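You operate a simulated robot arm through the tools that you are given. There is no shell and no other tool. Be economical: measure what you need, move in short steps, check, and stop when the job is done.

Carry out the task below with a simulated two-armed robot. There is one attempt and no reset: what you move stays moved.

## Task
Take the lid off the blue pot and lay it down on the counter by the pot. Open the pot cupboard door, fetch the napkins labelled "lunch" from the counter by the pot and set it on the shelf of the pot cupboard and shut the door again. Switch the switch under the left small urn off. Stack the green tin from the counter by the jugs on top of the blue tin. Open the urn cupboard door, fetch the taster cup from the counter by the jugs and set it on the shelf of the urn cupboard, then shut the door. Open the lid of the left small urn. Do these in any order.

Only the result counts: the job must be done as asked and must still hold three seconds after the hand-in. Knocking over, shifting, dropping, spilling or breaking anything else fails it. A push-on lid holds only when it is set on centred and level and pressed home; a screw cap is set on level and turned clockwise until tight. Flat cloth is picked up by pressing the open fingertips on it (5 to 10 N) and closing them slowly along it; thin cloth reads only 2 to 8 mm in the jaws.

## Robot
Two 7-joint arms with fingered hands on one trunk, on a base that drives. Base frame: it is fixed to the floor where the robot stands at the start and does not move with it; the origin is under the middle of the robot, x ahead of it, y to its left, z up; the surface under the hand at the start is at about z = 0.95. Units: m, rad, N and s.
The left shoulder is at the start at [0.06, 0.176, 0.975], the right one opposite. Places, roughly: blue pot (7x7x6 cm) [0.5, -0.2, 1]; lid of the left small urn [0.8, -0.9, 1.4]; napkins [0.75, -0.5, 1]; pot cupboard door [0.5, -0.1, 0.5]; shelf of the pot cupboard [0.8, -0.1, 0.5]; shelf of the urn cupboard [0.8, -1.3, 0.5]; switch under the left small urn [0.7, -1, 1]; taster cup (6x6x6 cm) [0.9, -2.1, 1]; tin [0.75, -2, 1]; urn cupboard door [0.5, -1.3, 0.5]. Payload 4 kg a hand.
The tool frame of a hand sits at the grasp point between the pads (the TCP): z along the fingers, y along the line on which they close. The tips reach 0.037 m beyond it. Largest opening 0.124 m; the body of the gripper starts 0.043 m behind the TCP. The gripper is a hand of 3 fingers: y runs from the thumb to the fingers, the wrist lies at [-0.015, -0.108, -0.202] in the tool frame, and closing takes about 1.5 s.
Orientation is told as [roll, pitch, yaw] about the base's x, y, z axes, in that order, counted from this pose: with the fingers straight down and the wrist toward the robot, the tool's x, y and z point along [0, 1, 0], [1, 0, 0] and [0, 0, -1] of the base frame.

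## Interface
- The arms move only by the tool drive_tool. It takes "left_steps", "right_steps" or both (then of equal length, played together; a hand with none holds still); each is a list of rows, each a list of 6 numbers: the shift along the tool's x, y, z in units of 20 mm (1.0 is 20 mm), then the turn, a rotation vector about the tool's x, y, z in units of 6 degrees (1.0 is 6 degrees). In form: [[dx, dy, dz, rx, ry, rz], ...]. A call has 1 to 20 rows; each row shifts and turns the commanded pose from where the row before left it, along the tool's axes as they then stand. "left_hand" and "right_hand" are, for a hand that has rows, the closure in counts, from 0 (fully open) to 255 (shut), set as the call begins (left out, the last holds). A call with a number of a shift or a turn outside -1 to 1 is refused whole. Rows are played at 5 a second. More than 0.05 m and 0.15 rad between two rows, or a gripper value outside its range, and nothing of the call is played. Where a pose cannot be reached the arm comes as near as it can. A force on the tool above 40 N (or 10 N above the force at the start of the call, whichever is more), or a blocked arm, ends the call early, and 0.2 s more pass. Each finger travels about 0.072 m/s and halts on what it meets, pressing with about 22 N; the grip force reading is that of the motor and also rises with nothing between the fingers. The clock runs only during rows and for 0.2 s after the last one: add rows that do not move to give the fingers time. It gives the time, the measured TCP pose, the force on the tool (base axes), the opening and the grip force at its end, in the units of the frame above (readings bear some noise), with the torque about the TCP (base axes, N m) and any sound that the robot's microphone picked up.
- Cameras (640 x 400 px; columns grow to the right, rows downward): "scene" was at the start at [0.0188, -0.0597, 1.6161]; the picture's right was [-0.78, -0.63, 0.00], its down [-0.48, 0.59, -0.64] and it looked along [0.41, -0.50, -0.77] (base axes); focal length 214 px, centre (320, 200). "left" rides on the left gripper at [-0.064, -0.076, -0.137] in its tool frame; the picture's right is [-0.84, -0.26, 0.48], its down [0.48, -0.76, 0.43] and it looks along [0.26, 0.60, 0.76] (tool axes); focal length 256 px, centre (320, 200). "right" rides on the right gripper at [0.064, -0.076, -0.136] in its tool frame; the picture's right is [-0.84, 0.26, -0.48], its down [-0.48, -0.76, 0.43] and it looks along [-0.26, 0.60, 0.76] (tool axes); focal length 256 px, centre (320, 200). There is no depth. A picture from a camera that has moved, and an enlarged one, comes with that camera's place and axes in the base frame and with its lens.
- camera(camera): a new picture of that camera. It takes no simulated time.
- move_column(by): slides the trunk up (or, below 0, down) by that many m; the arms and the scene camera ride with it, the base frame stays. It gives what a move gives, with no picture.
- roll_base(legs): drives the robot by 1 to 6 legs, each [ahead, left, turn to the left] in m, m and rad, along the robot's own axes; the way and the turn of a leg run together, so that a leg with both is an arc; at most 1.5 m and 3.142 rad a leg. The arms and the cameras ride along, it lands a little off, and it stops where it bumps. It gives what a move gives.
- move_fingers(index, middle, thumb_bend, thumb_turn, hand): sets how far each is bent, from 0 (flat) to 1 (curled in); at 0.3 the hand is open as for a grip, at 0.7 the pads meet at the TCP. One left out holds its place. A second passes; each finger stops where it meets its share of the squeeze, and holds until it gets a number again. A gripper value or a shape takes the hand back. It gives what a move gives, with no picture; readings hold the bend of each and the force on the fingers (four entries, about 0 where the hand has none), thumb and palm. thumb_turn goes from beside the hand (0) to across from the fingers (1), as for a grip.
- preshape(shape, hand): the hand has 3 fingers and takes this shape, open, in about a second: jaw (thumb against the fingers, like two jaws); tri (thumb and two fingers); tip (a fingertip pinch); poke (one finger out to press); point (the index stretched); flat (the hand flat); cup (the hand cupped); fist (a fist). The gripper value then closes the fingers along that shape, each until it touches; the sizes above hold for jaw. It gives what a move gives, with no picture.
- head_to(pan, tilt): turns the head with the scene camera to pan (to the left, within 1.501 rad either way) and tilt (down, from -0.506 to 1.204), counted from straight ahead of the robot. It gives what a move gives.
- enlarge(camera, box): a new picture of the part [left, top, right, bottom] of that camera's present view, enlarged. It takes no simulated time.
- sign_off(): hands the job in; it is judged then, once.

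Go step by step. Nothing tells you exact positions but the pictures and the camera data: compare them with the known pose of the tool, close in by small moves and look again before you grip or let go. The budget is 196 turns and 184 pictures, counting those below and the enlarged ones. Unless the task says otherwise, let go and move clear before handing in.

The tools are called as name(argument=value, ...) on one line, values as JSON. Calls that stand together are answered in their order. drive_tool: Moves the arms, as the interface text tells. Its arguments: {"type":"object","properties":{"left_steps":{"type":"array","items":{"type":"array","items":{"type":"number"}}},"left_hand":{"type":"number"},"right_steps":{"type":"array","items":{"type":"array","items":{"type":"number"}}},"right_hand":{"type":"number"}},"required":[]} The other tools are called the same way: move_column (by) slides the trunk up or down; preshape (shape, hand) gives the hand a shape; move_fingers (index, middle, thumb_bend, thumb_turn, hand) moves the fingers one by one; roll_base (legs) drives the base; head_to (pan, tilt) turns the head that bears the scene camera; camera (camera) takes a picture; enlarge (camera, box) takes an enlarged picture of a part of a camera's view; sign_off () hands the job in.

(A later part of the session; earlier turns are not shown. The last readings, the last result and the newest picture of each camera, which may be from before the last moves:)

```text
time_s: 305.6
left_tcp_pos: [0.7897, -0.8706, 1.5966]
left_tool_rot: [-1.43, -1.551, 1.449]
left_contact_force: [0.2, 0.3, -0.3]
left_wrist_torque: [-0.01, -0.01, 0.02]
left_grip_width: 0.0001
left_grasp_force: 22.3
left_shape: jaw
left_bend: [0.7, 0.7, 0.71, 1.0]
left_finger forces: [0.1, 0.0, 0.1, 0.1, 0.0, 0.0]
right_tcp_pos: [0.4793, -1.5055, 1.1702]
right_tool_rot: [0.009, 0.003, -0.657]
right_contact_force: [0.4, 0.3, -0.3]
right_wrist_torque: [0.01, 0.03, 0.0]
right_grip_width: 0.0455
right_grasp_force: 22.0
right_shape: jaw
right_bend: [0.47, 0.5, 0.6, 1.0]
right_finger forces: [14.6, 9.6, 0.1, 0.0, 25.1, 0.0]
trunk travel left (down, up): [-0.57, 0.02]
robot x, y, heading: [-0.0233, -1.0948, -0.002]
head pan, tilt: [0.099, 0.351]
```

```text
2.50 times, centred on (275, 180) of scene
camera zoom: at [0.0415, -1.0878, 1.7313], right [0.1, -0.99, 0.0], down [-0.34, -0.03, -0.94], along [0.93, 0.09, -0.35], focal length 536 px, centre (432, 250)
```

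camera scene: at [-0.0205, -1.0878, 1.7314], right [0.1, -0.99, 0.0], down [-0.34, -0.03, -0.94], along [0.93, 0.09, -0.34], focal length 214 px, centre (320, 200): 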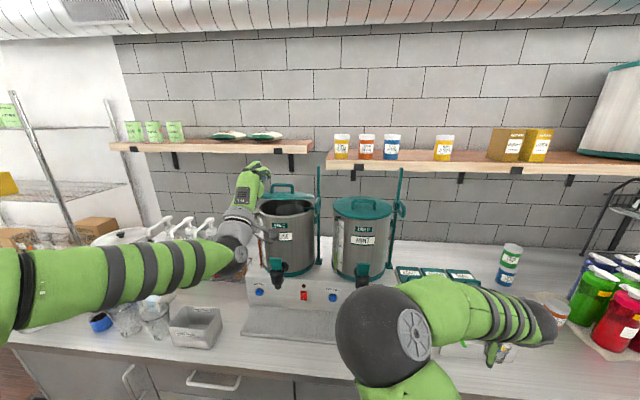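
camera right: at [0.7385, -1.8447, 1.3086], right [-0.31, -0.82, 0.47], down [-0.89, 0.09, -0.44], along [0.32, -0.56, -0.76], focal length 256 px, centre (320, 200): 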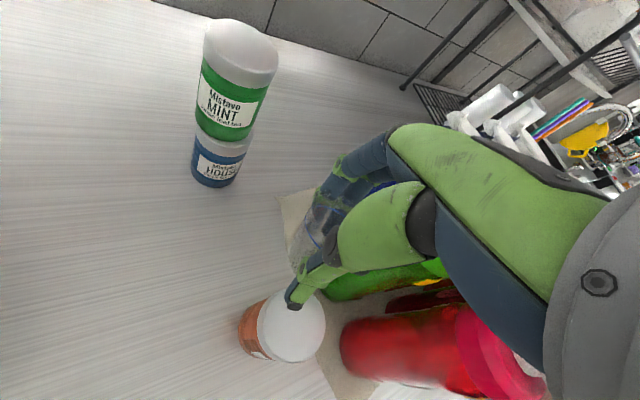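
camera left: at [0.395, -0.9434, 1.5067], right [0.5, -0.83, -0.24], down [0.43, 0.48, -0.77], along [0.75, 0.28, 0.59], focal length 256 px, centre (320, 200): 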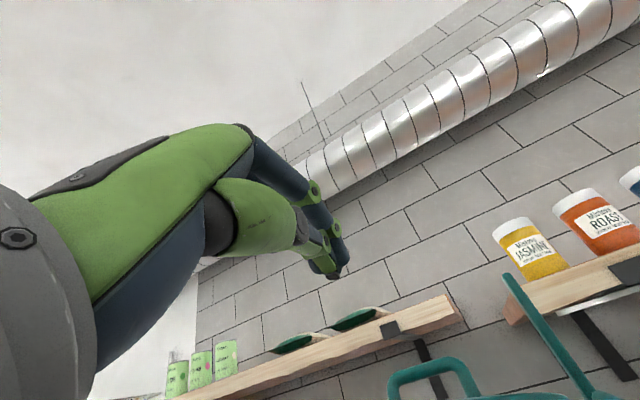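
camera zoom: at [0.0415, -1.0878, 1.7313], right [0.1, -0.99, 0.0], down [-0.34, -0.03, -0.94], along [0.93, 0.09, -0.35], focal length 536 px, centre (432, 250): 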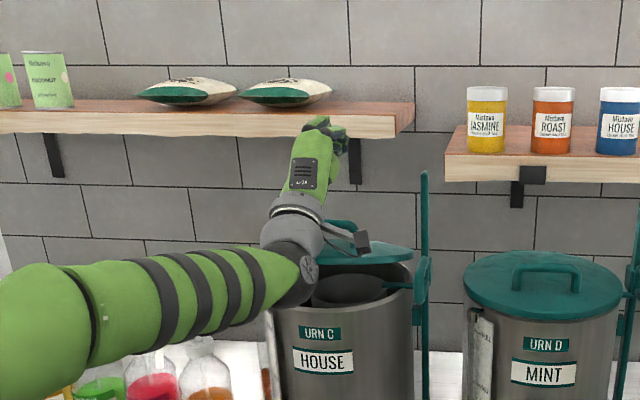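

The fist passed above the lid — it's lower than I assumed (~18°). I'll back out, go in lower just above the urn's rim, and check.

roll_base(legs=[[-0.1, 0, 0]])

drive_tool(left_steps=[[0, 0, -1, 0, 0, 0], [0, 0, -1, 0, 0, 0], [0, 0, -1, 0, 0, 0], [0, 0, -1, 0, 0, 0], [0, 0, -1, 0, 0, 0], [0, 0, -1, 0, 0, 0], [0, 0, -1, 0, 0, 0], [0, -0.98, 0, 0, 0, 0], [0, -0.98, 0, 0, 0, 0], [0, -0.98, 0, 0, 0, 0], [0, -0.98, 0, 0, 0, 0], [0, -0.98, 0, 0, 0, 0], [0, -0.98, 0, 0, 0, 0], [0, -0.98, 0, 0, 0, 0], [0, -0.5, 0, 0, 0, 0], [0, 0, 0.8, 0, 0, 0], [0, 0, 0.8, 0, 0, 0]])

camera(camera="left")

enlarge(camera="scene", box=[200, 100, 350, 260])

```text
time_s: 306.8
left_tcp_pos: [0.686, -0.8709, 1.5999]
left_tool_rot: [-1.6, -1.551, 1.618]
left_contact_force: [-0.3, -0.1, -0.3]
left_wrist_torque: [0.02, 0.03, -0.01]
left_grip_width: 0.0
left_grasp_force: 22.5
left_shape: jaw
left_bend: [0.7, 0.7, 0.71, 1.0]
left_finger forces: [0.0, 0.0, 0.0, 0.1, 0.0, 0.1]
right_tcp_pos: [0.3755, -1.5054, 1.1715]
right_tool_rot: [0.01, 0.001, -0.657]
right_contact_force: [-0.5, -0.1, 0.8]
right_wrist_torque: [-0.02, -0.02, 0.01]
right_grip_width: 0.0456
right_grasp_force: 22.2
right_shape: jaw
right_bend: [0.47, 0.5, 0.6, 1.0]
right_finger forces: [14.6, 9.6, 0.0, 0.0, 25.2, 0.0]
trunk travel left (down, up): [-0.57, 0.02]
robot x, y, heading: [-0.1234, -1.0967, 0.001]
head pan, tilt: [0.099, 0.351]
```

```text
time_s: 310.4
left_tcp_pos: [0.5801, -0.8754, 1.4511]
left_tool_rot: [-1.529, -1.552, 1.547]
left_contact_force: [0.2, 0.3, -0.1]
left_wrist_torque: [0.04, 0.0, -0.03]
left_grip_width: 0.0
left_grasp_force: 22.0
left_shape: jaw
left_bend: [0.7, 0.7, 0.71, 1.0]
left_finger forces: [0.0, 0.0, 0.1, 0.0, 0.0, 0.0]
right_tcp_pos: [0.3775, -1.5054, 1.1724]
right_tool_rot: [0.009, 0.001, -0.659]
right_contact_force: [0.0, 0.1, 0.4]
right_wrist_torque: [0.02, 0.04, 0.01]
right_grip_width: 0.0458
right_grasp_force: 22.1
right_shape: jaw
right_bend: [0.47, 0.5, 0.6, 1.0]
right_finger forces: [14.5, 9.6, 0.0, 0.1, 25.0, 0.0]
trunk travel left (down, up): [-0.57, 0.02]
robot x, y, heading: [-0.1257, -1.0962, -0.0]
head pan, tilt: [0.099, 0.351]
```

```text
32 pictures are left
camera left: at [0.4447, -0.9449, 1.3782], right [0.5, -0.83, -0.24], down [0.43, 0.48, -0.77], along [0.76, 0.28, 0.59], focal length 256 px, centre (320, 200)
```

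left: 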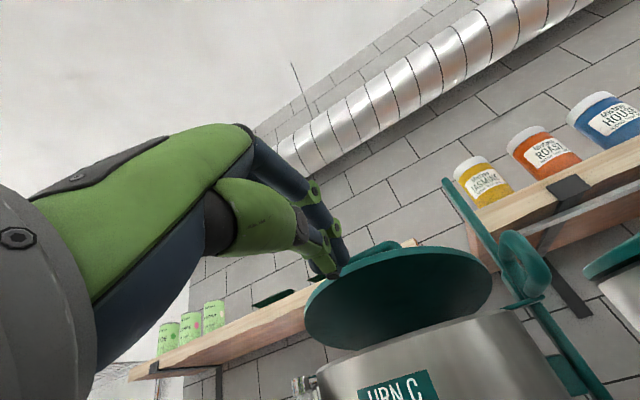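

```text
2.50 times, centred on (275, 180) of scene
camera zoom: at [-0.0605, -1.0879, 1.7314], right [0.1, -1.0, 0.0], down [-0.34, -0.03, -0.94], along [0.93, 0.09, -0.34], focal length 536 px, centre (432, 250)
```

zoom: 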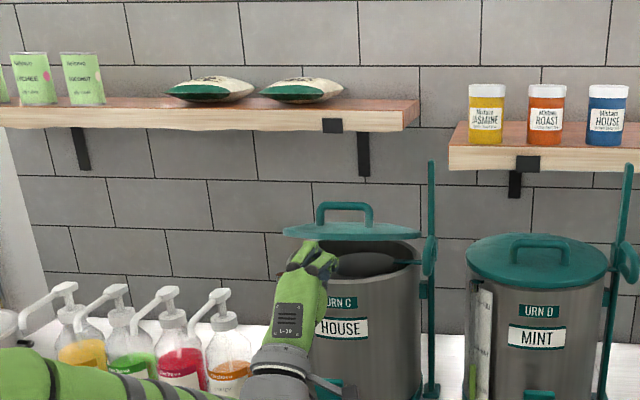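

drive_tool(left_steps=[[0, -0.35, 0.4, 0, 0, 0], [0, 0, 0.8, 0, 0, 0], [0, 0, 0.8, 0, 0, 0], [0, 0, 0.8, 0, 0, 0], [0, 0.5, 0, 0, 0, 0], [0, 0.5, 0, 0, 0, 0]])

enlarge(camera="left", box=[240, 200, 520, 400])

```text
time_s: 311.8
left_tcp_pos: [0.6357, -0.8748, 1.4648]
left_tool_rot: [-1.538, -1.553, 1.558]
left_contact_force: [0.5, -0.8, 0.2]
left_wrist_torque: [0.03, 0.0, 0.0]
left_grip_width: 0.0
left_grasp_force: 21.8
left_shape: jaw
left_bend: [0.7, 0.7, 0.71, 1.0]
left_finger forces: [0.0, 0.0, 0.1, 0.1, 0.0, 0.1]
right_tcp_pos: [0.3764, -1.5062, 1.1713]
right_tool_rot: [0.008, 0.002, -0.658]
right_contact_force: [-0.3, -0.4, -0.2]
right_wrist_torque: [0.02, 0.01, 0.0]
right_grip_width: 0.0459
right_grasp_force: 22.2
right_shape: jaw
right_bend: [0.47, 0.5, 0.6, 1.0]
right_finger forces: [14.6, 9.6, 0.0, 0.0, 25.1, 0.0]
trunk travel left (down, up): [-0.57, 0.02]
robot x, y, heading: [-0.1248, -1.0971, -0.003]
head pan, tilt: [0.099, 0.351]
```

```text
2.00 times, centred on (380, 300) of left
camera zoom: at [0.5001, -0.9436, 1.3909], right [0.5, -0.83, -0.24], down [0.43, 0.48, -0.77], along [0.76, 0.28, 0.59], focal length 512 px, centre (200, 0)
```

zoom: 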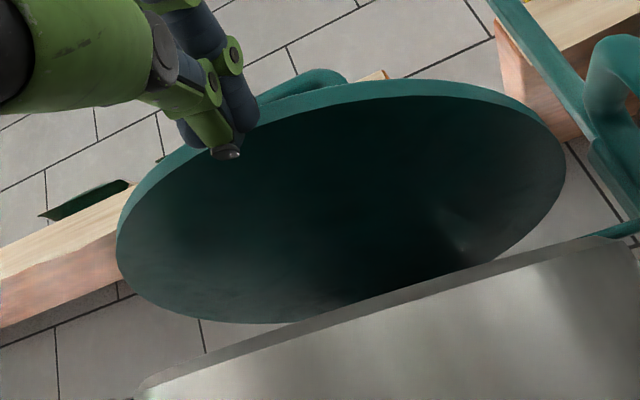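

The fingertip is just under the lid's front edge. I'll push up and back along the arc.

drive_tool(left_steps=[[0, 0.7, 0.1, 0, 0, 0], [0, 0.7, 0.1, 0, 0, 0], [0, 0.7, 0.2, 0, 0, 0], [0, 0.7, 0.3, 0, 0, 0], [0, 0.7, 0.4, 0, 0, 0], [0, 0.7, 0.5, 0, 0, 0], [0, 0.6, 0.5, 0, 0, 0], [0, 0.5, 0.6, 0, 0, 0]])

camera(camera="left")

```text
time_s: 313.6
left_tcp_pos: [0.6903, -0.872, 1.57]
left_tool_rot: [-1.523, -1.55, 1.541]
left_contact_force: [0.5, 0.3, -0.8]
left_wrist_torque: [0.03, 0.0, 0.0]
left_grip_width: 0.0001
left_grasp_force: 21.9
left_shape: jaw
left_bend: [0.7, 0.7, 0.71, 1.0]
left_finger forces: [0.0, 0.0, 0.0, 0.0, 0.0, 0.1]
right_tcp_pos: [0.3775, -1.5054, 1.1709]
right_tool_rot: [0.01, 0.002, -0.657]
right_contact_force: [-0.1, 0.0, -0.1]
right_wrist_torque: [0.02, 0.01, 0.02]
right_grip_width: 0.0455
right_grasp_force: 22.2
right_shape: jaw
right_bend: [0.47, 0.5, 0.6, 1.0]
right_finger forces: [14.7, 9.6, 0.1, 0.1, 25.1, 0.0]
trunk travel left (down, up): [-0.57, 0.02]
robot x, y, heading: [-0.1227, -1.0996, 0.002]
head pan, tilt: [0.099, 0.351]
```

```text
29 pictures are left
camera left: at [0.5545, -0.9398, 1.4968], right [0.5, -0.83, -0.24], down [0.43, 0.48, -0.77], along [0.76, 0.28, 0.59], focal length 256 px, centre (320, 200)
```

left: 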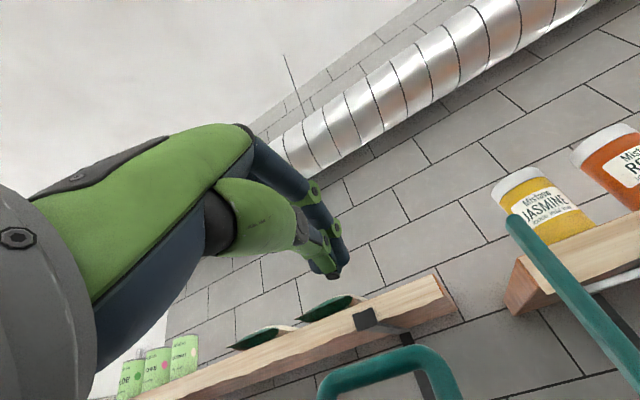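

drive_tool(left_steps=[[0, 0, -1, 0, 0, 0], [0, 0, -1, 0, 0, 0], [0, 0, -1, 0, 0, 0], [0, 0, -1, 0, 0, 0], [0, -0.95, 0, 0, 0, 0], [0, -0.95, 0, 0, 0, 0], [0, -0.95, 0, 0, 0, 0], [0, -0.95, 0, 0, 0, 0], [0, -0.95, 0, 0, 0, 0], [0, -0.9, 0, 0, 0, 0], [0, 0, 0.7, 0, 0, 0], [0, 0, 0.7, 0, 0, 0], [0, 0, 0.7, 0, 0, 0], [0, 0, 0.7, 0, 0, 0], [0, 0, 0.5, 0, 0, 0], [0, 0, 0.5, 0, 0, 0]])

camera(camera="left")

```text
time_s: 316.9
left_tcp_pos: [0.6865, -0.8734, 1.4569]
left_tool_rot: [-1.535, -1.552, 1.555]
left_contact_force: [-0.5, 0.2, 0.7]
left_wrist_torque: [0.0, -0.01, 0.02]
left_grip_width: 0.0
left_grasp_force: 22.5
left_shape: jaw
left_bend: [0.7, 0.7, 0.71, 1.0]
left_finger forces: [0.1, 0.2, 0.0, 0.1, 0.0, 0.0]
right_tcp_pos: [0.378, -1.5067, 1.1712]
right_tool_rot: [0.009, 0.001, -0.658]
right_contact_force: [0.1, -0.8, -1.2]
right_wrist_torque: [-0.01, -0.02, 0.0]
right_grip_width: 0.0458
right_grasp_force: 22.2
right_shape: jaw
right_bend: [0.47, 0.5, 0.6, 1.0]
right_finger forces: [14.7, 9.6, 0.0, 0.0, 25.1, 0.0]
trunk travel left (down, up): [-0.57, 0.02]
robot x, y, heading: [-0.1249, -1.0964, 0.001]
head pan, tilt: [0.099, 0.351]
```

```text
28 pictures are left
camera left: at [0.5512, -0.9425, 1.3836], right [0.5, -0.83, -0.24], down [0.43, 0.48, -0.77], along [0.76, 0.28, 0.59], focal length 256 px, centre (320, 200)
```

left: 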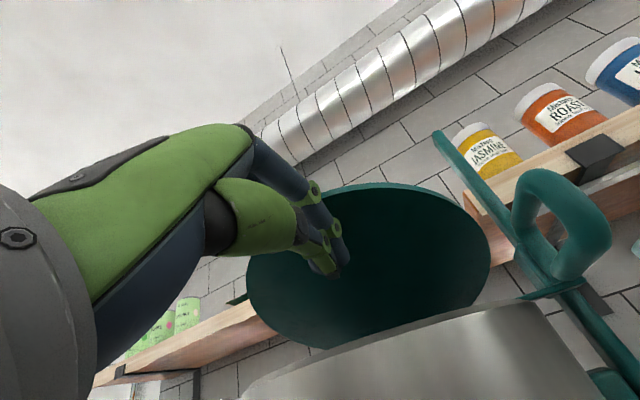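

Now the fingers are well under the lid. Pushing up and back.

drive_tool(left_steps=[[0, 0.7, 0, 0, 0, 0], [0, 0.7, 0, 0, 0, 0], [0, 0.7, 0.1, 0, 0, 0], [0, 0.7, 0.2, 0, 0, 0], [0, 0.7, 0.3, 0, 0, 0], [0, 0.7, 0.4, 0, 0, 0], [0, 0.6, 0.5, 0, 0, 0], [0, 0.5, 0.6, 0, 0, 0], [0, 0.4, 0.7, 0, 0, 0], [0, 0.3, 0.7, 0, 0, 0]])

camera(camera="left")

enlarge(camera="scene", box=[200, 100, 350, 260])

```text
time_s: 319.1
left_tcp_pos: [0.7557, -0.8707, 1.5776]
left_tool_rot: [-1.509, -1.551, 1.527]
left_contact_force: [-0.2, -0.4, -0.2]
left_wrist_torque: [-0.01, 0.0, 0.01]
left_grip_width: 0.0
left_grasp_force: 21.6
left_shape: jaw
left_bend: [0.7, 0.7, 0.71, 1.0]
left_finger forces: [0.0, 0.0, 0.1, 0.0, 0.1, 0.1]
right_tcp_pos: [0.3785, -1.5062, 1.1702]
right_tool_rot: [0.008, 0.004, -0.659]
right_contact_force: [0.1, 0.8, -0.5]
right_wrist_torque: [-0.03, -0.02, 0.02]
right_grip_width: 0.0454
right_grasp_force: 22.0
right_shape: jaw
right_bend: [0.47, 0.5, 0.6, 1.0]
right_finger forces: [14.7, 9.7, 0.1, 0.0, 25.1, 0.0]
trunk travel left (down, up): [-0.57, 0.02]
robot x, y, heading: [-0.123, -1.0971, -0.003]
head pan, tilt: [0.099, 0.351]
```

```text
27 pictures are left
camera left: at [0.6203, -0.9393, 1.5034], right [0.5, -0.83, -0.24], down [0.43, 0.48, -0.77], along [0.76, 0.28, 0.59], focal length 256 px, centre (320, 200)
```

left: 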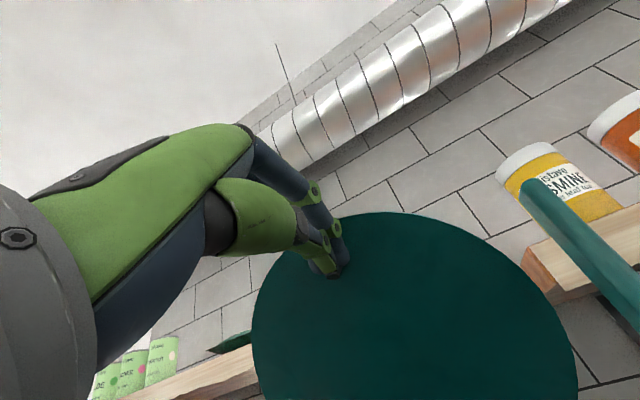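

```text
2.50 times, centred on (275, 180) of scene
camera zoom: at [-0.0604, -1.088, 1.7314], right [0.1, -1.0, 0.0], down [-0.34, -0.03, -0.94], along [0.93, 0.09, -0.34], focal length 536 px, centre (432, 250)
```

zoom: 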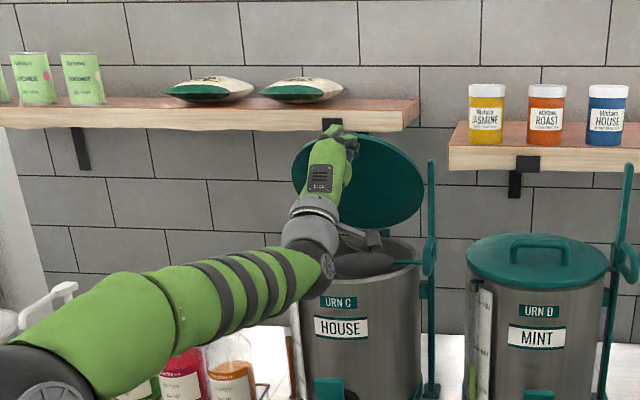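

drive_tool(left_steps=[[0, 0.2, 0.6, 0, 0, 0], [0, 0.2, 0.6, 0, 0, 0], [0, 0.2, 0.6, 0, 0, 0], [0, 0.1, 0.6, 0, 0, 0]])

enlarge(camera="scene", box=[200, 100, 350, 260])

```text
time_s: 320.1
left_tcp_pos: [0.8051, -0.8695, 1.5923]
left_tool_rot: [-1.509, -1.552, 1.528]
left_contact_force: [0.2, 0.0, 0.1]
left_wrist_torque: [-0.03, 0.04, 0.02]
left_grip_width: 0.0001
left_grasp_force: 22.0
left_shape: jaw
left_bend: [0.7, 0.7, 0.71, 1.0]
left_finger forces: [0.1, 0.1, 0.0, 0.1, 0.0, 0.1]
right_tcp_pos: [0.3768, -1.5062, 1.1713]
right_tool_rot: [0.009, 0.002, -0.659]
right_contact_force: [-0.1, -0.4, 0.1]
right_wrist_torque: [-0.02, -0.02, -0.02]
right_grip_width: 0.0457
right_grasp_force: 22.3
right_shape: jaw
right_bend: [0.47, 0.5, 0.6, 1.0]
right_finger forces: [14.6, 9.6, 0.0, 0.0, 25.1, 0.0]
trunk travel left (down, up): [-0.57, 0.02]
robot x, y, heading: [-0.1251, -1.0985, 0.001]
head pan, tilt: [0.099, 0.351]
```

```text
2.50 times, centred on (275, 180) of scene
camera zoom: at [-0.0603, -1.088, 1.7314], right [0.1, -1.0, 0.0], down [-0.34, -0.03, -0.94], along [0.93, 0.09, -0.34], focal length 536 px, centre (432, 250)
```

zoom: 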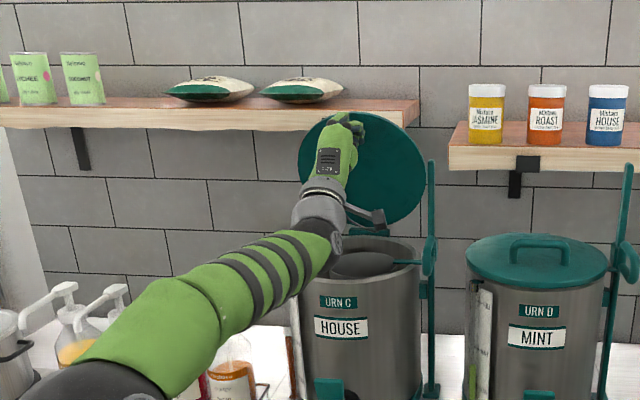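

roll_base(legs=[[0.045, 0, 0]])

roll_base(legs=[[-0.3, 0, 0]])

enlarge(camera="scene", box=[220, 130, 400, 280])

```text
time_s: 321.0
left_tcp_pos: [0.8181, -0.8679, 1.5992]
left_tool_rot: [-2.069, -1.547, 2.088]
left_contact_force: [-36.1, -0.4, -12.3]
left_wrist_torque: [-0.05, 0.46, 0.12]
left_grip_width: 0.0001
left_grasp_force: 21.6
left_shape: jaw
left_bend: [0.7, 0.7, 0.7, 1.0]
left_finger forces: [0.1, 0.0, 0.0, 0.0, 0.0, 0.0]
right_tcp_pos: [0.3963, -1.5041, 1.1729]
right_tool_rot: [0.009, -0.003, -0.657]
right_contact_force: [0.8, -0.5, 0.0]
right_wrist_torque: [0.01, -0.01, 0.0]
right_grip_width: 0.0456
right_grasp_force: 21.9
right_shape: jaw
right_bend: [0.47, 0.5, 0.6, 1.0]
right_finger forces: [14.7, 9.6, 0.0, 0.0, 25.2, 0.0]
trunk travel left (down, up): [-0.57, 0.02]
robot x, y, heading: [-0.099, -1.0993, -0.003]
head pan, tilt: [0.099, 0.351]
stopped in leg 1: the force on the tool passed its limit at 136 N (the readings are from after the stop); the commanded pose is now the measured one
```

```text
time_s: 323.1
left_tcp_pos: [0.5231, -0.8699, 1.5969]
left_tool_rot: [-1.992, -1.548, 2.009]
left_contact_force: [-0.3, -0.3, -0.1]
left_wrist_torque: [0.0, 0.02, 0.01]
left_grip_width: 0.0
left_grasp_force: 22.0
left_shape: jaw
left_bend: [0.7, 0.7, 0.71, 1.0]
left_finger forces: [0.1, 0.1, 0.2, 0.0, 0.0, 0.0]
right_tcp_pos: [0.0992, -1.5054, 1.1723]
right_tool_rot: [0.01, 0.002, -0.658]
right_contact_force: [-1.0, 0.6, 0.3]
right_wrist_torque: [0.0, -0.01, 0.0]
right_grip_width: 0.0458
right_grasp_force: 21.7
right_shape: jaw
right_bend: [0.47, 0.5, 0.6, 1.0]
right_finger forces: [14.7, 9.6, 0.0, 0.0, 25.2, 0.0]
trunk travel left (down, up): [-0.57, 0.02]
robot x, y, heading: [-0.404, -1.0968, -0.001]
head pan, tilt: [0.099, 0.351]
```

```text
2.67 times, centred on (310, 205) of scene
camera zoom: at [-0.3397, -1.0881, 1.7315], right [0.1, -0.99, 0.0], down [-0.34, -0.03, -0.94], along [0.93, 0.09, -0.34], focal length 572 px, centre (347, 187)
```

zoom: 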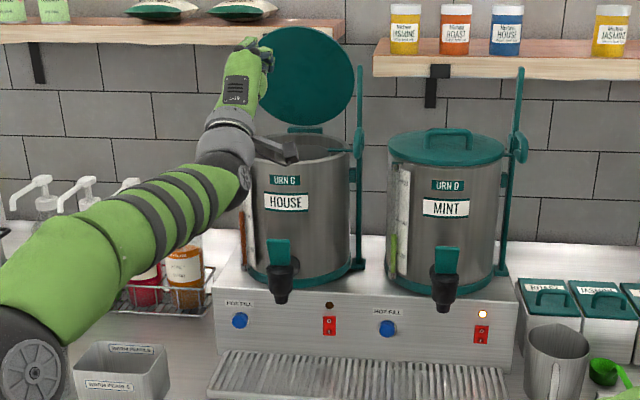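

The urn lid stands fully open on its own and the switch light is out. Now the urn cupboard: lower the trunk, turn the left hand to grip a vertical bar, and drive to its handle.

roll_base(legs=[[0.03, -0.65, 0]])

move_column(by=-0.4)

drive_tool(left_steps=[[0, -0.8, -0.3, 0, 0, 1], [0, -0.8, -0.3, 0, 0, 1], [0, -0.8, -0.3, 0, 0, 1], [0, -0.8, -0.3, 0, 0, 1], [0, -0.5, 0, 0, 0, 1], [0, 0, 0, 0, 0, 1], [0, 0, 0, 0, 0, 1], [0, 0, 0, 0, 0, 1], [0, 0, 0, 0, 0, 1], [0, 0, 0, 0, 0, 1], [-0.5, 0, 0, 0, 0, 1], [-0.8, 0, 0, 0, 0, 1], [-0.8, 0, 0, 0, 0, 1], [-0.8, 0, 0, 0, 0, 1], [-0.8, 0, 0, 0, 0, 1]], left_hand=0)

move_column(by=-0.19)

head_to(pan=0.1, tilt=0.6)

camera(camera="scene")

```text
time_s: 326.7
left_tcp_pos: [0.5557, -1.5132, 1.5956]
left_tool_rot: [-1.966, -1.549, 1.988]
left_contact_force: [-0.3, -0.7, 0.6]
left_wrist_torque: [0.0, -0.01, 0.04]
left_grip_width: 0.0
left_grasp_force: 21.9
left_shape: jaw
left_bend: [0.7, 0.7, 0.71, 1.0]
left_finger forces: [0.0, 0.1, 0.1, 0.0, 0.1, 0.0]
right_tcp_pos: [0.1341, -2.151, 1.1707]
right_tool_rot: [0.011, 0.003, -0.652]
right_contact_force: [0.5, -0.5, -0.5]
right_wrist_torque: [0.03, 0.02, 0.0]
right_grip_width: 0.0456
right_grasp_force: 21.7
right_shape: jaw
right_bend: [0.47, 0.5, 0.6, 1.0]
right_finger forces: [14.7, 9.6, 0.0, 0.1, 25.1, 0.1]
trunk travel left (down, up): [-0.57, 0.02]
robot x, y, heading: [-0.37, -1.7461, 0.006]
head pan, tilt: [0.099, 0.351]
```

```text
time_s: 330.5
left_tcp_pos: [0.5549, -1.5118, 1.1955]
left_tool_rot: [-1.962, -1.548, 1.984]
left_contact_force: [0.2, 0.0, -0.3]
left_wrist_torque: [-0.01, 0.03, -0.01]
left_grip_width: 0.0
left_grasp_force: 21.8
left_shape: jaw
left_bend: [0.7, 0.7, 0.71, 1.0]
left_finger forces: [0.1, 0.0, 0.0, 0.1, 0.0, 0.0]
right_tcp_pos: [0.1349, -2.1518, 0.7709]
right_tool_rot: [0.01, 0.002, -0.651]
right_contact_force: [0.0, 0.2, 0.6]
right_wrist_torque: [0.03, -0.02, -0.03]
right_grip_width: 0.0456
right_grasp_force: 21.9
right_shape: jaw
right_bend: [0.47, 0.5, 0.6, 1.0]
right_finger forces: [14.6, 9.5, 0.0, 0.0, 25.2, 0.0]
trunk travel left (down, up): [-0.17, 0.42]
robot x, y, heading: [-0.3683, -1.7477, 0.008]
head pan, tilt: [0.099, 0.351]
```

```text
time_s: 333.7
left_tcp_pos: [0.533, -1.5225, 1.0544]
left_tool_rot: [1.58, -0.02, -1.548]
left_contact_force: [-0.4, -0.3, -0.3]
left_wrist_torque: [-0.02, 0.0, 0.0]
left_grip_width: 0.1238
left_grasp_force: 0.2
left_shape: jaw
left_bend: [0.3, 0.3, 0.3, 0.98]
left_finger forces: [0.1, 0.1, 0.1, 0.1, 0.0, 0.0]
right_tcp_pos: [0.1346, -2.1511, 0.7705]
right_tool_rot: [0.007, 0.002, -0.652]
right_contact_force: [-0.2, -0.5, 0.2]
right_wrist_torque: [0.0, -0.03, -0.01]
right_grip_width: 0.0456
right_grasp_force: 22.0
right_shape: jaw
right_bend: [0.47, 0.5, 0.6, 1.0]
right_finger forces: [14.7, 9.6, 0.1, 0.1, 25.2, 0.1]
trunk travel left (down, up): [-0.17, 0.42]
robot x, y, heading: [-0.3717, -1.7486, 0.002]
head pan, tilt: [0.099, 0.351]
```

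```text
time_s: 334.5
left_tcp_pos: [0.5293, -1.5237, 1.0301]
left_tool_rot: [1.606, -0.031, -1.55]
left_contact_force: [1.6, 0.6, 18.3]
left_wrist_torque: [-0.59, -0.2, -0.06]
left_grip_width: 0.1235
left_grasp_force: 0.0
left_shape: jaw
left_bend: [0.31, 0.3, 0.3, 1.0]
left_finger forces: [11.8, 0.0, 0.0, 0.0, 4.7, 0.1]
right_tcp_pos: [0.1335, -2.1513, 0.7268]
right_tool_rot: [0.011, 0.0, -0.654]
right_contact_force: [0.0, -0.9, 0.5]
right_wrist_torque: [0.02, 0.0, 0.02]
right_grip_width: 0.0456
right_grasp_force: 22.1
right_shape: jaw
right_bend: [0.47, 0.5, 0.6, 1.0]
right_finger forces: [14.6, 9.5, 0.0, 0.1, 25.2, 0.0]
right hand out of reach, approached as far as the arm can: row 1
trunk travel left (down, up): [-0.125, 0.465]
robot x, y, heading: [-0.3682, -1.7475, 0.008]
head pan, tilt: [0.099, 0.351]
stopped: the force on the tool passed its limit at 49 N (the readings are from after the stop); the commanded pose is now the measured one
```

```text
time_s: 335.3
left_tcp_pos: [0.5289, -1.5233, 1.0276]
left_tool_rot: [1.605, -0.029, -1.548]
left_contact_force: [-4.4, 2.2, 26.3]
left_wrist_torque: [-0.8, -0.3, -0.64]
left_grip_width: 0.1233
left_grasp_force: 0.1
left_shape: jaw
left_bend: [0.3, 0.3, 0.3, 1.0]
left_finger forces: [19.3, 0.0, 0.1, 0.1, 7.5, 0.1]
right_tcp_pos: [0.1334, -2.1516, 0.727]
right_tool_rot: [0.01, 0.0, -0.653]
right_contact_force: [-0.2, 0.5, 0.8]
right_wrist_torque: [-0.02, 0.05, 0.01]
right_grip_width: 0.0457
right_grasp_force: 22.0
right_shape: jaw
right_bend: [0.47, 0.5, 0.6, 1.0]
right_finger forces: [14.5, 9.7, 0.0, 0.0, 25.1, 0.0]
trunk travel left (down, up): [-0.125, 0.465]
robot x, y, heading: [-0.3672, -1.7458, 0.005]
head pan, tilt: [0.099, 0.6]
```

```text
23 pictures are left
camera scene: at [-0.3133, -1.7365, 1.2642], right [0.11, -0.99, 0.0], down [-0.56, -0.06, -0.83], along [0.82, 0.09, -0.56], focal length 214 px, centre (320, 200)
```

scene: 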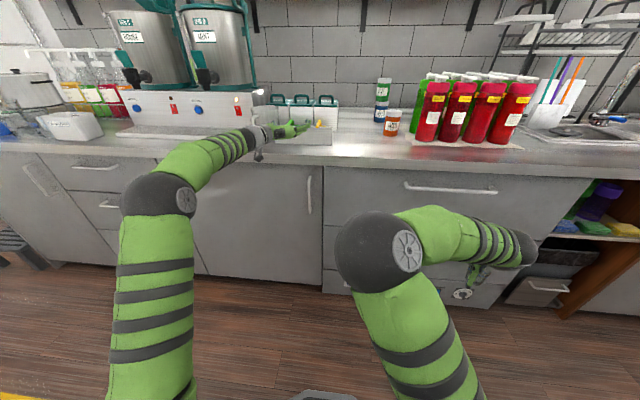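

I lowered the left hand onto something on the counter — my mistake. I'll raise at once and inspect.

move_column(by=0.15)

enlarge(camera="scene", box=[220, 80, 440, 200])

```text
time_s: 337.0
left_tcp_pos: [0.5311, -1.5228, 1.1733]
left_tool_rot: [1.6, -0.029, -1.549]
left_contact_force: [0.0, 0.0, 0.5]
left_wrist_torque: [-0.01, -0.02, -0.01]
left_grip_width: 0.1239
left_grasp_force: 0.0
left_shape: jaw
left_bend: [0.3, 0.3, 0.3, 0.98]
left_finger forces: [0.0, 0.1, 0.0, 0.0, 0.0, 0.0]
right_tcp_pos: [0.1336, -2.1505, 0.8762]
right_tool_rot: [0.009, 0.003, -0.653]
right_contact_force: [-0.6, 0.0, -0.7]
right_wrist_torque: [-0.02, 0.04, 0.01]
right_grip_width: 0.0458
right_grasp_force: 21.7
right_shape: jaw
right_bend: [0.47, 0.5, 0.6, 1.0]
right_finger forces: [14.6, 9.6, 0.0, 0.0, 25.1, 0.0]
trunk travel left (down, up): [-0.275, 0.315]
robot x, y, heading: [-0.371, -1.7446, 0.008]
head pan, tilt: [0.099, 0.6]
```

```text
2.91 times, centred on (330, 140) of scene
camera zoom: at [-0.3106, -1.7362, 1.4139], right [0.11, -0.99, 0.0], down [-0.56, -0.06, -0.82], along [0.82, 0.09, -0.57], focal length 624 px, centre (291, 374)
```

zoom: 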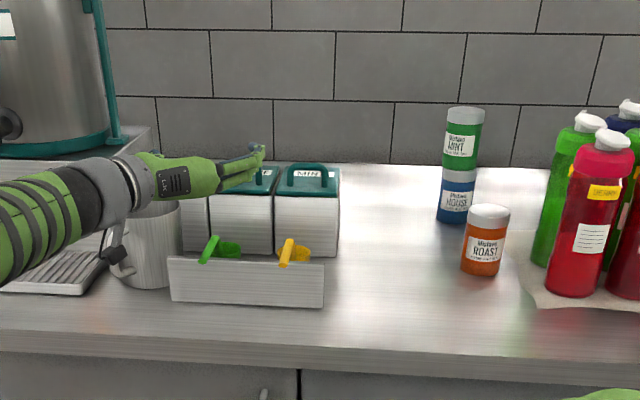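

enlarge(camera="scene", box=[250, 130, 350, 195])

```text
6.15 times, centred on (300, 162) of scene
camera zoom: at [-0.3106, -1.7362, 1.4139], right [0.11, -0.99, 0.0], down [-0.56, -0.06, -0.82], along [0.82, 0.09, -0.57], focal length 1320 px, centre (443, 431)
```

zoom: 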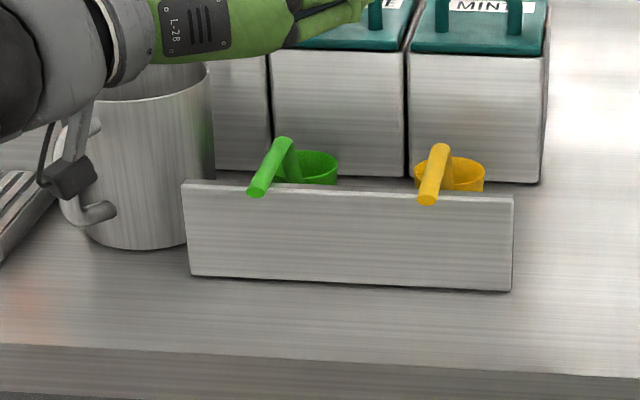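

Everything on the counter still stands and is aligned with the counter edge, so nothing seems moved. I'll pull the left hand well back from the counter before lowering.

drive_tool(left_steps=[[0, 0, -1, 0, 0, 0], [0, 0, -1, 0, 0, 0], [0, 0, -1, 0, 0, 0], [0, 0, -1, 0, 0, 0], [0, 0, -1, 0, 0, 0], [0, 0, -1, 0, 0, 0], [0, 0, -1, 0, 0, 0], [0, 0, -1, 0, 0, 0], [0, 0, -1, 0, 0, 0], [0, 0, -1, 0, 0, 0], [0, 0, -1, 0, 0, 0], [0, 0, -1, 0, 0, 0], [0, 0, -1, 0, 0, 0], [0, 0, -1, 0, 0, 0], [0, 0, -1, 0, 0, 0]])

move_column(by=-0.22)

drive_tool(left_steps=[[-1, 0, 0, -0.3, 0, 0], [-1, 0, 0, 0, 0, 0], [-1, 0, 0, 0, 0, 0], [-1, 0, 0, 0, 0, 0], [-1, 0, 0, 0, 0, 0], [-1, 0, 0, 0, 0, 0], [-1, 0, 0, 0, 0, 0], [-1, 0, 0, 0, 0, 0], [-0.7, 0, 0, 0, 0, 0]])

camera(camera="left")

camera(camera="scene")

```text
time_s: 340.2
left_tcp_pos: [0.2315, -1.5304, 1.1647]
left_tool_rot: [1.599, -0.03, -1.548]
left_contact_force: [-0.6, 1.0, 0.4]
left_wrist_torque: [0.0, -0.01, 0.0]
left_grip_width: 0.124
left_grasp_force: 0.1
left_shape: jaw
left_bend: [0.3, 0.3, 0.3, 0.98]
left_finger forces: [0.0, 0.0, 0.1, 0.1, 0.0, 0.0]
right_tcp_pos: [0.134, -2.1511, 0.8765]
right_tool_rot: [0.007, 0.002, -0.654]
right_contact_force: [0.2, 0.6, -0.7]
right_wrist_torque: [-0.01, -0.04, -0.02]
right_grip_width: 0.0456
right_grasp_force: 21.7
right_shape: jaw
right_bend: [0.47, 0.5, 0.6, 1.0]
right_finger forces: [14.6, 9.6, 0.0, 0.0, 25.1, 0.0]
trunk travel left (down, up): [-0.275, 0.315]
robot x, y, heading: [-0.3699, -1.7481, 0.005]
head pan, tilt: [0.099, 0.6]
```

```text
time_s: 342.5
left_tcp_pos: [0.232, -1.5295, 0.944]
left_tool_rot: [1.599, -0.029, -1.549]
left_contact_force: [0.8, -0.6, -0.4]
left_wrist_torque: [-0.01, 0.01, 0.01]
left_grip_width: 0.1238
left_grasp_force: 0.1
left_shape: jaw
left_bend: [0.3, 0.3, 0.3, 0.98]
left_finger forces: [0.0, 0.0, 0.0, 0.0, 0.1, 0.0]
right_tcp_pos: [0.1343, -2.1501, 0.6563]
right_tool_rot: [0.009, 0.002, -0.653]
right_contact_force: [0.0, -0.9, -0.3]
right_wrist_torque: [0.02, 0.03, 0.04]
right_grip_width: 0.0458
right_grasp_force: 22.2
right_shape: jaw
right_bend: [0.47, 0.5, 0.6, 1.0]
right_finger forces: [14.6, 9.7, 0.0, 0.0, 25.1, 0.0]
trunk travel left (down, up): [-0.055, 0.535]
robot x, y, heading: [-0.3665, -1.7441, 0.006]
head pan, tilt: [0.099, 0.6]
```

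```text
time_s: 344.5
left_tcp_pos: [0.2369, -1.5339, 0.7707]
left_tool_rot: [1.599, -0.029, -1.58]
left_contact_force: [0.6, 0.3, 0.8]
left_wrist_torque: [-0.01, -0.01, 0.04]
left_grip_width: 0.124
left_grasp_force: 0.0
left_shape: jaw
left_bend: [0.3, 0.3, 0.3, 0.98]
left_finger forces: [0.0, 0.0, 0.1, 0.0, 0.1, 0.1]
right_tcp_pos: [0.1337, -2.1518, 0.658]
right_tool_rot: [0.009, 0.002, -0.654]
right_contact_force: [-0.1, -0.2, 0.3]
right_wrist_torque: [-0.01, -0.02, -0.01]
right_grip_width: 0.0457
right_grasp_force: 22.3
right_shape: jaw
right_bend: [0.47, 0.5, 0.6, 1.0]
right_finger forces: [14.7, 9.7, 0.1, 0.0, 25.0, 0.0]
trunk travel left (down, up): [-0.055, 0.535]
robot x, y, heading: [-0.3714, -1.7482, 0.008]
head pan, tilt: [0.099, 0.6]
```

```text
20 pictures are left
camera left: at [0.1027, -1.4598, 0.7018], right [0.51, 0.23, -0.83], down [0.43, 0.77, 0.47], along [0.75, -0.6, 0.29], focal length 256 px, centre (320, 200)
```

left: 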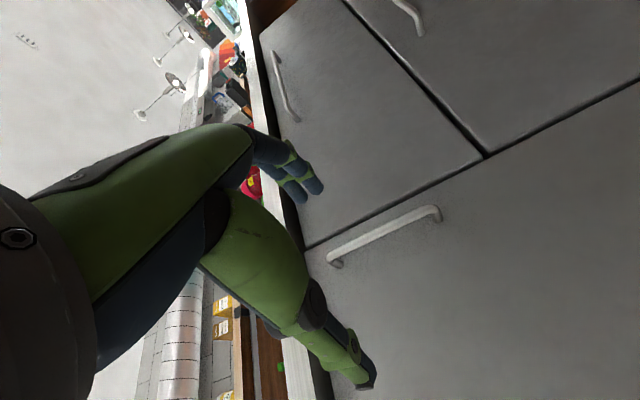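

```text
19 pictures are left
camera scene: at [-0.3109, -1.7363, 1.1939], right [0.11, -0.99, 0.0], down [-0.56, -0.06, -0.83], along [0.82, 0.09, -0.56], focal length 214 px, centre (320, 200)
```

scene: 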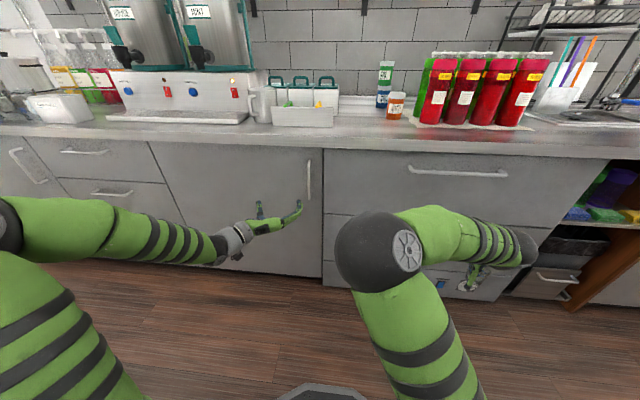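

drive_tool(left_steps=[[0, 0.97, 0, 0, 0, 0], [0, 0.97, 0, 0, 0, 0], [0, 0.97, 0, 0, 0, 0], [0, 0.97, 0, 0, 0, 0], [0, 0, 0.9, 0, 0, 0], [0, 0, 0.9, 0, 0, 0], [0, 0, 0.9, 0, 0, 0], [0, 0, 0.9, 0, 0, 0], [0, 0, 0.9, 0, 0, 0], [0, 0, 0.9, 0, 0, 0], [0, 0, 0.9, 0, 0, 0], [0, 0, 0.9, 0, 0, 0], [0, 0, 0.8, 0, 0, 0], [0, 0, 0.7, 0, 0, 0]], left_hand=50)

drive_tool(left_steps=[[0, 0, 0, 0, 0, 0], [0, 0, 0, 0, 0, 0], [0, 0, 0, 0, 0, 0], [0, 0, 0, 0, 0, 0], [0, 0, 0, 0, 0, 0], [0, 0, 0, 0, 0, 0], [0, 0, 0, 0, 0, 0]], left_hand=255)

```text
time_s: 347.5
left_tcp_pos: [0.4112, -1.6144, 0.7785]
left_tool_rot: [1.599, -0.029, -1.579]
left_contact_force: [-0.2, -0.4, -0.5]
left_wrist_torque: [-0.02, -0.03, 0.0]
left_grip_width: 0.0999
left_grasp_force: 0.1
left_shape: jaw
left_bend: [0.32, 0.35, 0.0, 0.98]
left_finger forces: [0.0, 0.0, 0.1, 0.0, 0.0, 0.1]
right_tcp_pos: [0.1346, -2.1495, 0.6557]
right_tool_rot: [0.009, -0.001, -0.651]
right_contact_force: [-0.5, 0.2, 0.3]
right_wrist_torque: [0.01, -0.03, 0.01]
right_grip_width: 0.0457
right_grasp_force: 22.0
right_shape: jaw
right_bend: [0.47, 0.5, 0.6, 1.0]
right_finger forces: [14.5, 9.7, 0.0, 0.1, 25.1, 0.0]
trunk travel left (down, up): [-0.055, 0.535]
robot x, y, heading: [-0.3724, -1.749, 0.007]
head pan, tilt: [0.099, 0.6]
```

```text
time_s: 349.1
left_tcp_pos: [0.4107, -1.6123, 0.777]
left_tool_rot: [1.601, -0.028, -1.576]
left_contact_force: [0.8, 9.6, -0.5]
left_wrist_torque: [0.01, 0.02, 0.06]
left_grip_width: 0.0092
left_grasp_force: 21.7
left_shape: jaw
left_bend: [0.7, 0.7, 0.62, 1.0]
left_finger forces: [12.6, 3.4, 0.0, 0.1, 26.7, 0.0]
right_tcp_pos: [0.1363, -2.1498, 0.657]
right_tool_rot: [0.008, 0.0, -0.65]
right_contact_force: [-0.1, 0.3, 0.0]
right_wrist_torque: [-0.01, -0.01, -0.02]
right_grip_width: 0.0456
right_grasp_force: 21.8
right_shape: jaw
right_bend: [0.47, 0.5, 0.6, 1.0]
right_finger forces: [14.6, 9.7, 0.1, 0.0, 25.1, 0.0]
trunk travel left (down, up): [-0.055, 0.535]
robot x, y, heading: [-0.3702, -1.7451, 0.006]
head pan, tilt: [0.099, 0.6]
```

Bar gripped. Pulling the urn cupboard door along its wider arc (r≈0.655 m).

drive_tool(left_steps=[[0, -0.05, -0.5, -0.14, 0, 0], [0, -0.05, -0.6, -0.17, 0, 0], [0, -0.06, -0.8, -0.23, 0, 0], [0, -0.06, -0.8, -0.23, 0, 0], [0, -0.06, -0.8, -0.23, 0, 0], [0, -0.06, -0.8, -0.23, 0, 0], [0, -0.06, -0.8, -0.23, 0, 0], [0, -0.06, -0.8, -0.23, 0, 0]])

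drive_tool(left_steps=[[0, -0.06, -0.8, -0.24, 0, 0], [0, -0.06, -0.8, -0.24, 0, 0], [0, -0.06, -0.8, -0.24, 0, 0], [0, -0.06, -0.8, -0.24, 0, 0], [0, -0.06, -0.8, -0.24, 0, 0], [0, -0.06, -0.8, -0.24, 0, 0], [0, -0.06, -0.8, -0.24, 0, 0], [0, -0.06, -0.8, -0.24, 0, 0]])

```text
time_s: 350.9
left_tcp_pos: [0.2936, -1.5936, 0.775]
left_tool_rot: [1.607, -0.026, -1.756]
left_contact_force: [4.4, 16.1, 13.7]
left_wrist_torque: [-0.11, -0.2, 0.14]
left_grip_width: 0.0106
left_grasp_force: 22.2
left_shape: jaw
left_bend: [0.7, 0.7, 0.61, 1.0]
left_finger forces: [13.7, 3.9, 0.0, 0.0, 32.7, 0.0]
right_tcp_pos: [0.1346, -2.1486, 0.6567]
right_tool_rot: [0.009, 0.002, -0.652]
right_contact_force: [0.4, 0.4, -0.3]
right_wrist_torque: [0.0, -0.03, 0.03]
right_grip_width: 0.0455
right_grasp_force: 22.2
right_shape: jaw
right_bend: [0.47, 0.5, 0.6, 1.0]
right_finger forces: [14.6, 9.7, 0.0, 0.0, 25.2, 0.1]
trunk travel left (down, up): [-0.055, 0.535]
robot x, y, heading: [-0.3682, -1.7438, 0.005]
head pan, tilt: [0.099, 0.6]
```

```text
time_s: 352.7
left_tcp_pos: [0.1727, -1.5494, 0.7717]
left_tool_rot: [1.611, -0.015, -1.955]
left_contact_force: [7.7, 15.9, 27.1]
left_wrist_torque: [-0.23, -0.33, 0.18]
left_grip_width: 0.0107
left_grasp_force: 22.3
left_shape: jaw
left_bend: [0.7, 0.7, 0.61, 1.0]
left_finger forces: [14.8, 3.3, 0.0, 0.0, 32.9, 0.0]
right_tcp_pos: [0.1347, -2.1506, 0.6564]
right_tool_rot: [0.009, 0.001, -0.653]
right_contact_force: [0.1, 0.1, 0.2]
right_wrist_torque: [-0.02, 0.01, -0.01]
right_grip_width: 0.0458
right_grasp_force: 21.4
right_shape: jaw
right_bend: [0.47, 0.5, 0.6, 1.0]
right_finger forces: [14.5, 9.7, 0.1, 0.1, 25.2, 0.0]
trunk travel left (down, up): [-0.055, 0.535]
robot x, y, heading: [-0.3678, -1.7468, 0.006]
head pan, tilt: [0.099, 0.6]
```

drive_tool(left_steps=[[0.2, -0.15, -0.7, -0.26, 0, 0], [0.05, -0.08, -0.8, -0.26, 0, 0], [0.04, -0.08, -0.8, -0.26, 0, 0], [0.04, -0.08, -0.8, -0.26, 0, 0], [0.04, -0.08, -0.8, -0.26, 0, 0], [0.04, -0.08, -0.8, -0.26, 0, 0], [0.04, -0.08, -0.8, -0.26, 0, 0], [0.04, -0.08, -0.8, -0.26, 0, 0], [0.04, -0.08, -0.8, -0.26, 0, 0], [0.04, -0.08, -0.8, -0.26, 0, 0]])

drive_tool(left_steps=[[0.04, -0.08, -0.8, -0.26, 0, 0], [0.04, -0.08, -0.8, -0.26, 0, 0], [0.04, -0.08, -0.8, -0.26, 0, 0], [0.04, -0.08, -0.8, -0.26, 0, 0], [0.04, -0.08, -0.8, -0.26, 0, 0], [0.04, -0.08, -0.8, -0.26, 0, 0], [0.04, -0.08, -0.8, -0.26, 0, 0], [0.04, -0.08, -0.8, -0.26, 0, 0]])

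camera(camera="scene")

```text
time_s: 354.9
left_tcp_pos: [0.0422, -1.4589, 0.775]
left_tool_rot: [1.61, -0.006, -2.234]
left_contact_force: [-2.5, -4.0, 3.8]
left_wrist_torque: [-0.11, 0.03, -0.09]
left_grip_width: 0.0066
left_grasp_force: 22.5
left_shape: jaw
left_bend: [0.7, 0.7, 0.63, 1.0]
left_finger forces: [17.2, 5.0, 0.0, 0.0, 19.7, 0.1]
right_tcp_pos: [0.1343, -2.1515, 0.6555]
right_tool_rot: [0.009, 0.003, -0.653]
right_contact_force: [0.0, -0.3, -0.4]
right_wrist_torque: [-0.01, -0.02, -0.01]
right_grip_width: 0.0455
right_grasp_force: 22.1
right_shape: jaw
right_bend: [0.47, 0.5, 0.6, 1.0]
right_finger forces: [14.6, 9.7, 0.0, 0.1, 25.1, 0.1]
trunk travel left (down, up): [-0.055, 0.535]
robot x, y, heading: [-0.3713, -1.745, 0.008]
head pan, tilt: [0.099, 0.6]
```

```text
time_s: 356.7
left_tcp_pos: [-0.0412, -1.366, 0.7764]
left_tool_rot: [1.612, 0.004, -2.441]
left_contact_force: [-21.0, -16.2, 0.9]
left_wrist_torque: [-0.13, 0.23, -0.41]
left_grip_width: 0.0013
left_grasp_force: 22.0
left_shape: jaw
left_bend: [0.7, 0.7, 0.66, 1.0]
left_finger forces: [25.5, 8.7, 0.0, 0.1, 9.0, 0.0]
left hand out of reach, approached as far as the arm can: row 8
right_tcp_pos: [0.134, -2.1517, 0.6582]
right_tool_rot: [0.012, 0.0, -0.651]
right_contact_force: [0.8, 0.5, -0.1]
right_wrist_torque: [0.0, -0.01, 0.05]
right_grip_width: 0.0458
right_grasp_force: 21.4
right_shape: jaw
right_bend: [0.47, 0.5, 0.6, 1.0]
right_finger forces: [14.6, 9.6, 0.1, 0.0, 25.0, 0.0]
trunk travel left (down, up): [-0.055, 0.535]
robot x, y, heading: [-0.3655, -1.7475, 0.009]
head pan, tilt: [0.099, 0.6]
```

```text
18 pictures are left
camera scene: at [-0.3134, -1.737, 1.1942], right [0.11, -0.99, 0.0], down [-0.56, -0.06, -0.83], along [0.82, 0.09, -0.56], focal length 214 px, centre (320, 200)
```

scene: 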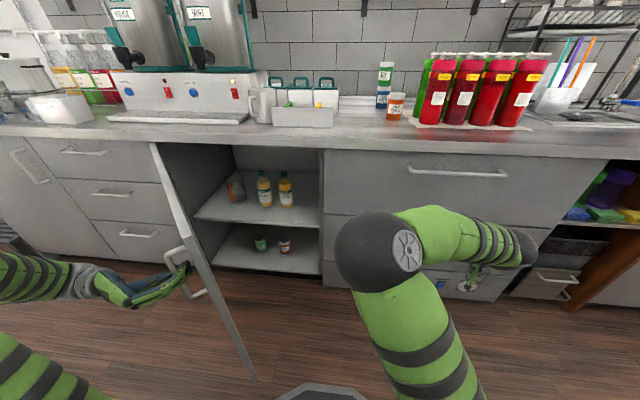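

enlarge(camera="scene", box=[190, 140, 330, 280])

```text
2.86 times, centred on (260, 210) of scene
camera zoom: at [-0.3134, -1.737, 1.1942], right [0.11, -0.99, 0.0], down [-0.56, -0.06, -0.83], along [0.82, 0.09, -0.56], focal length 613 px, centre (491, 171)
```

zoom: 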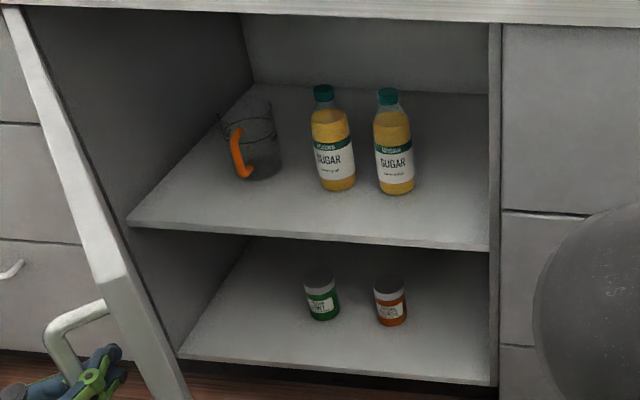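

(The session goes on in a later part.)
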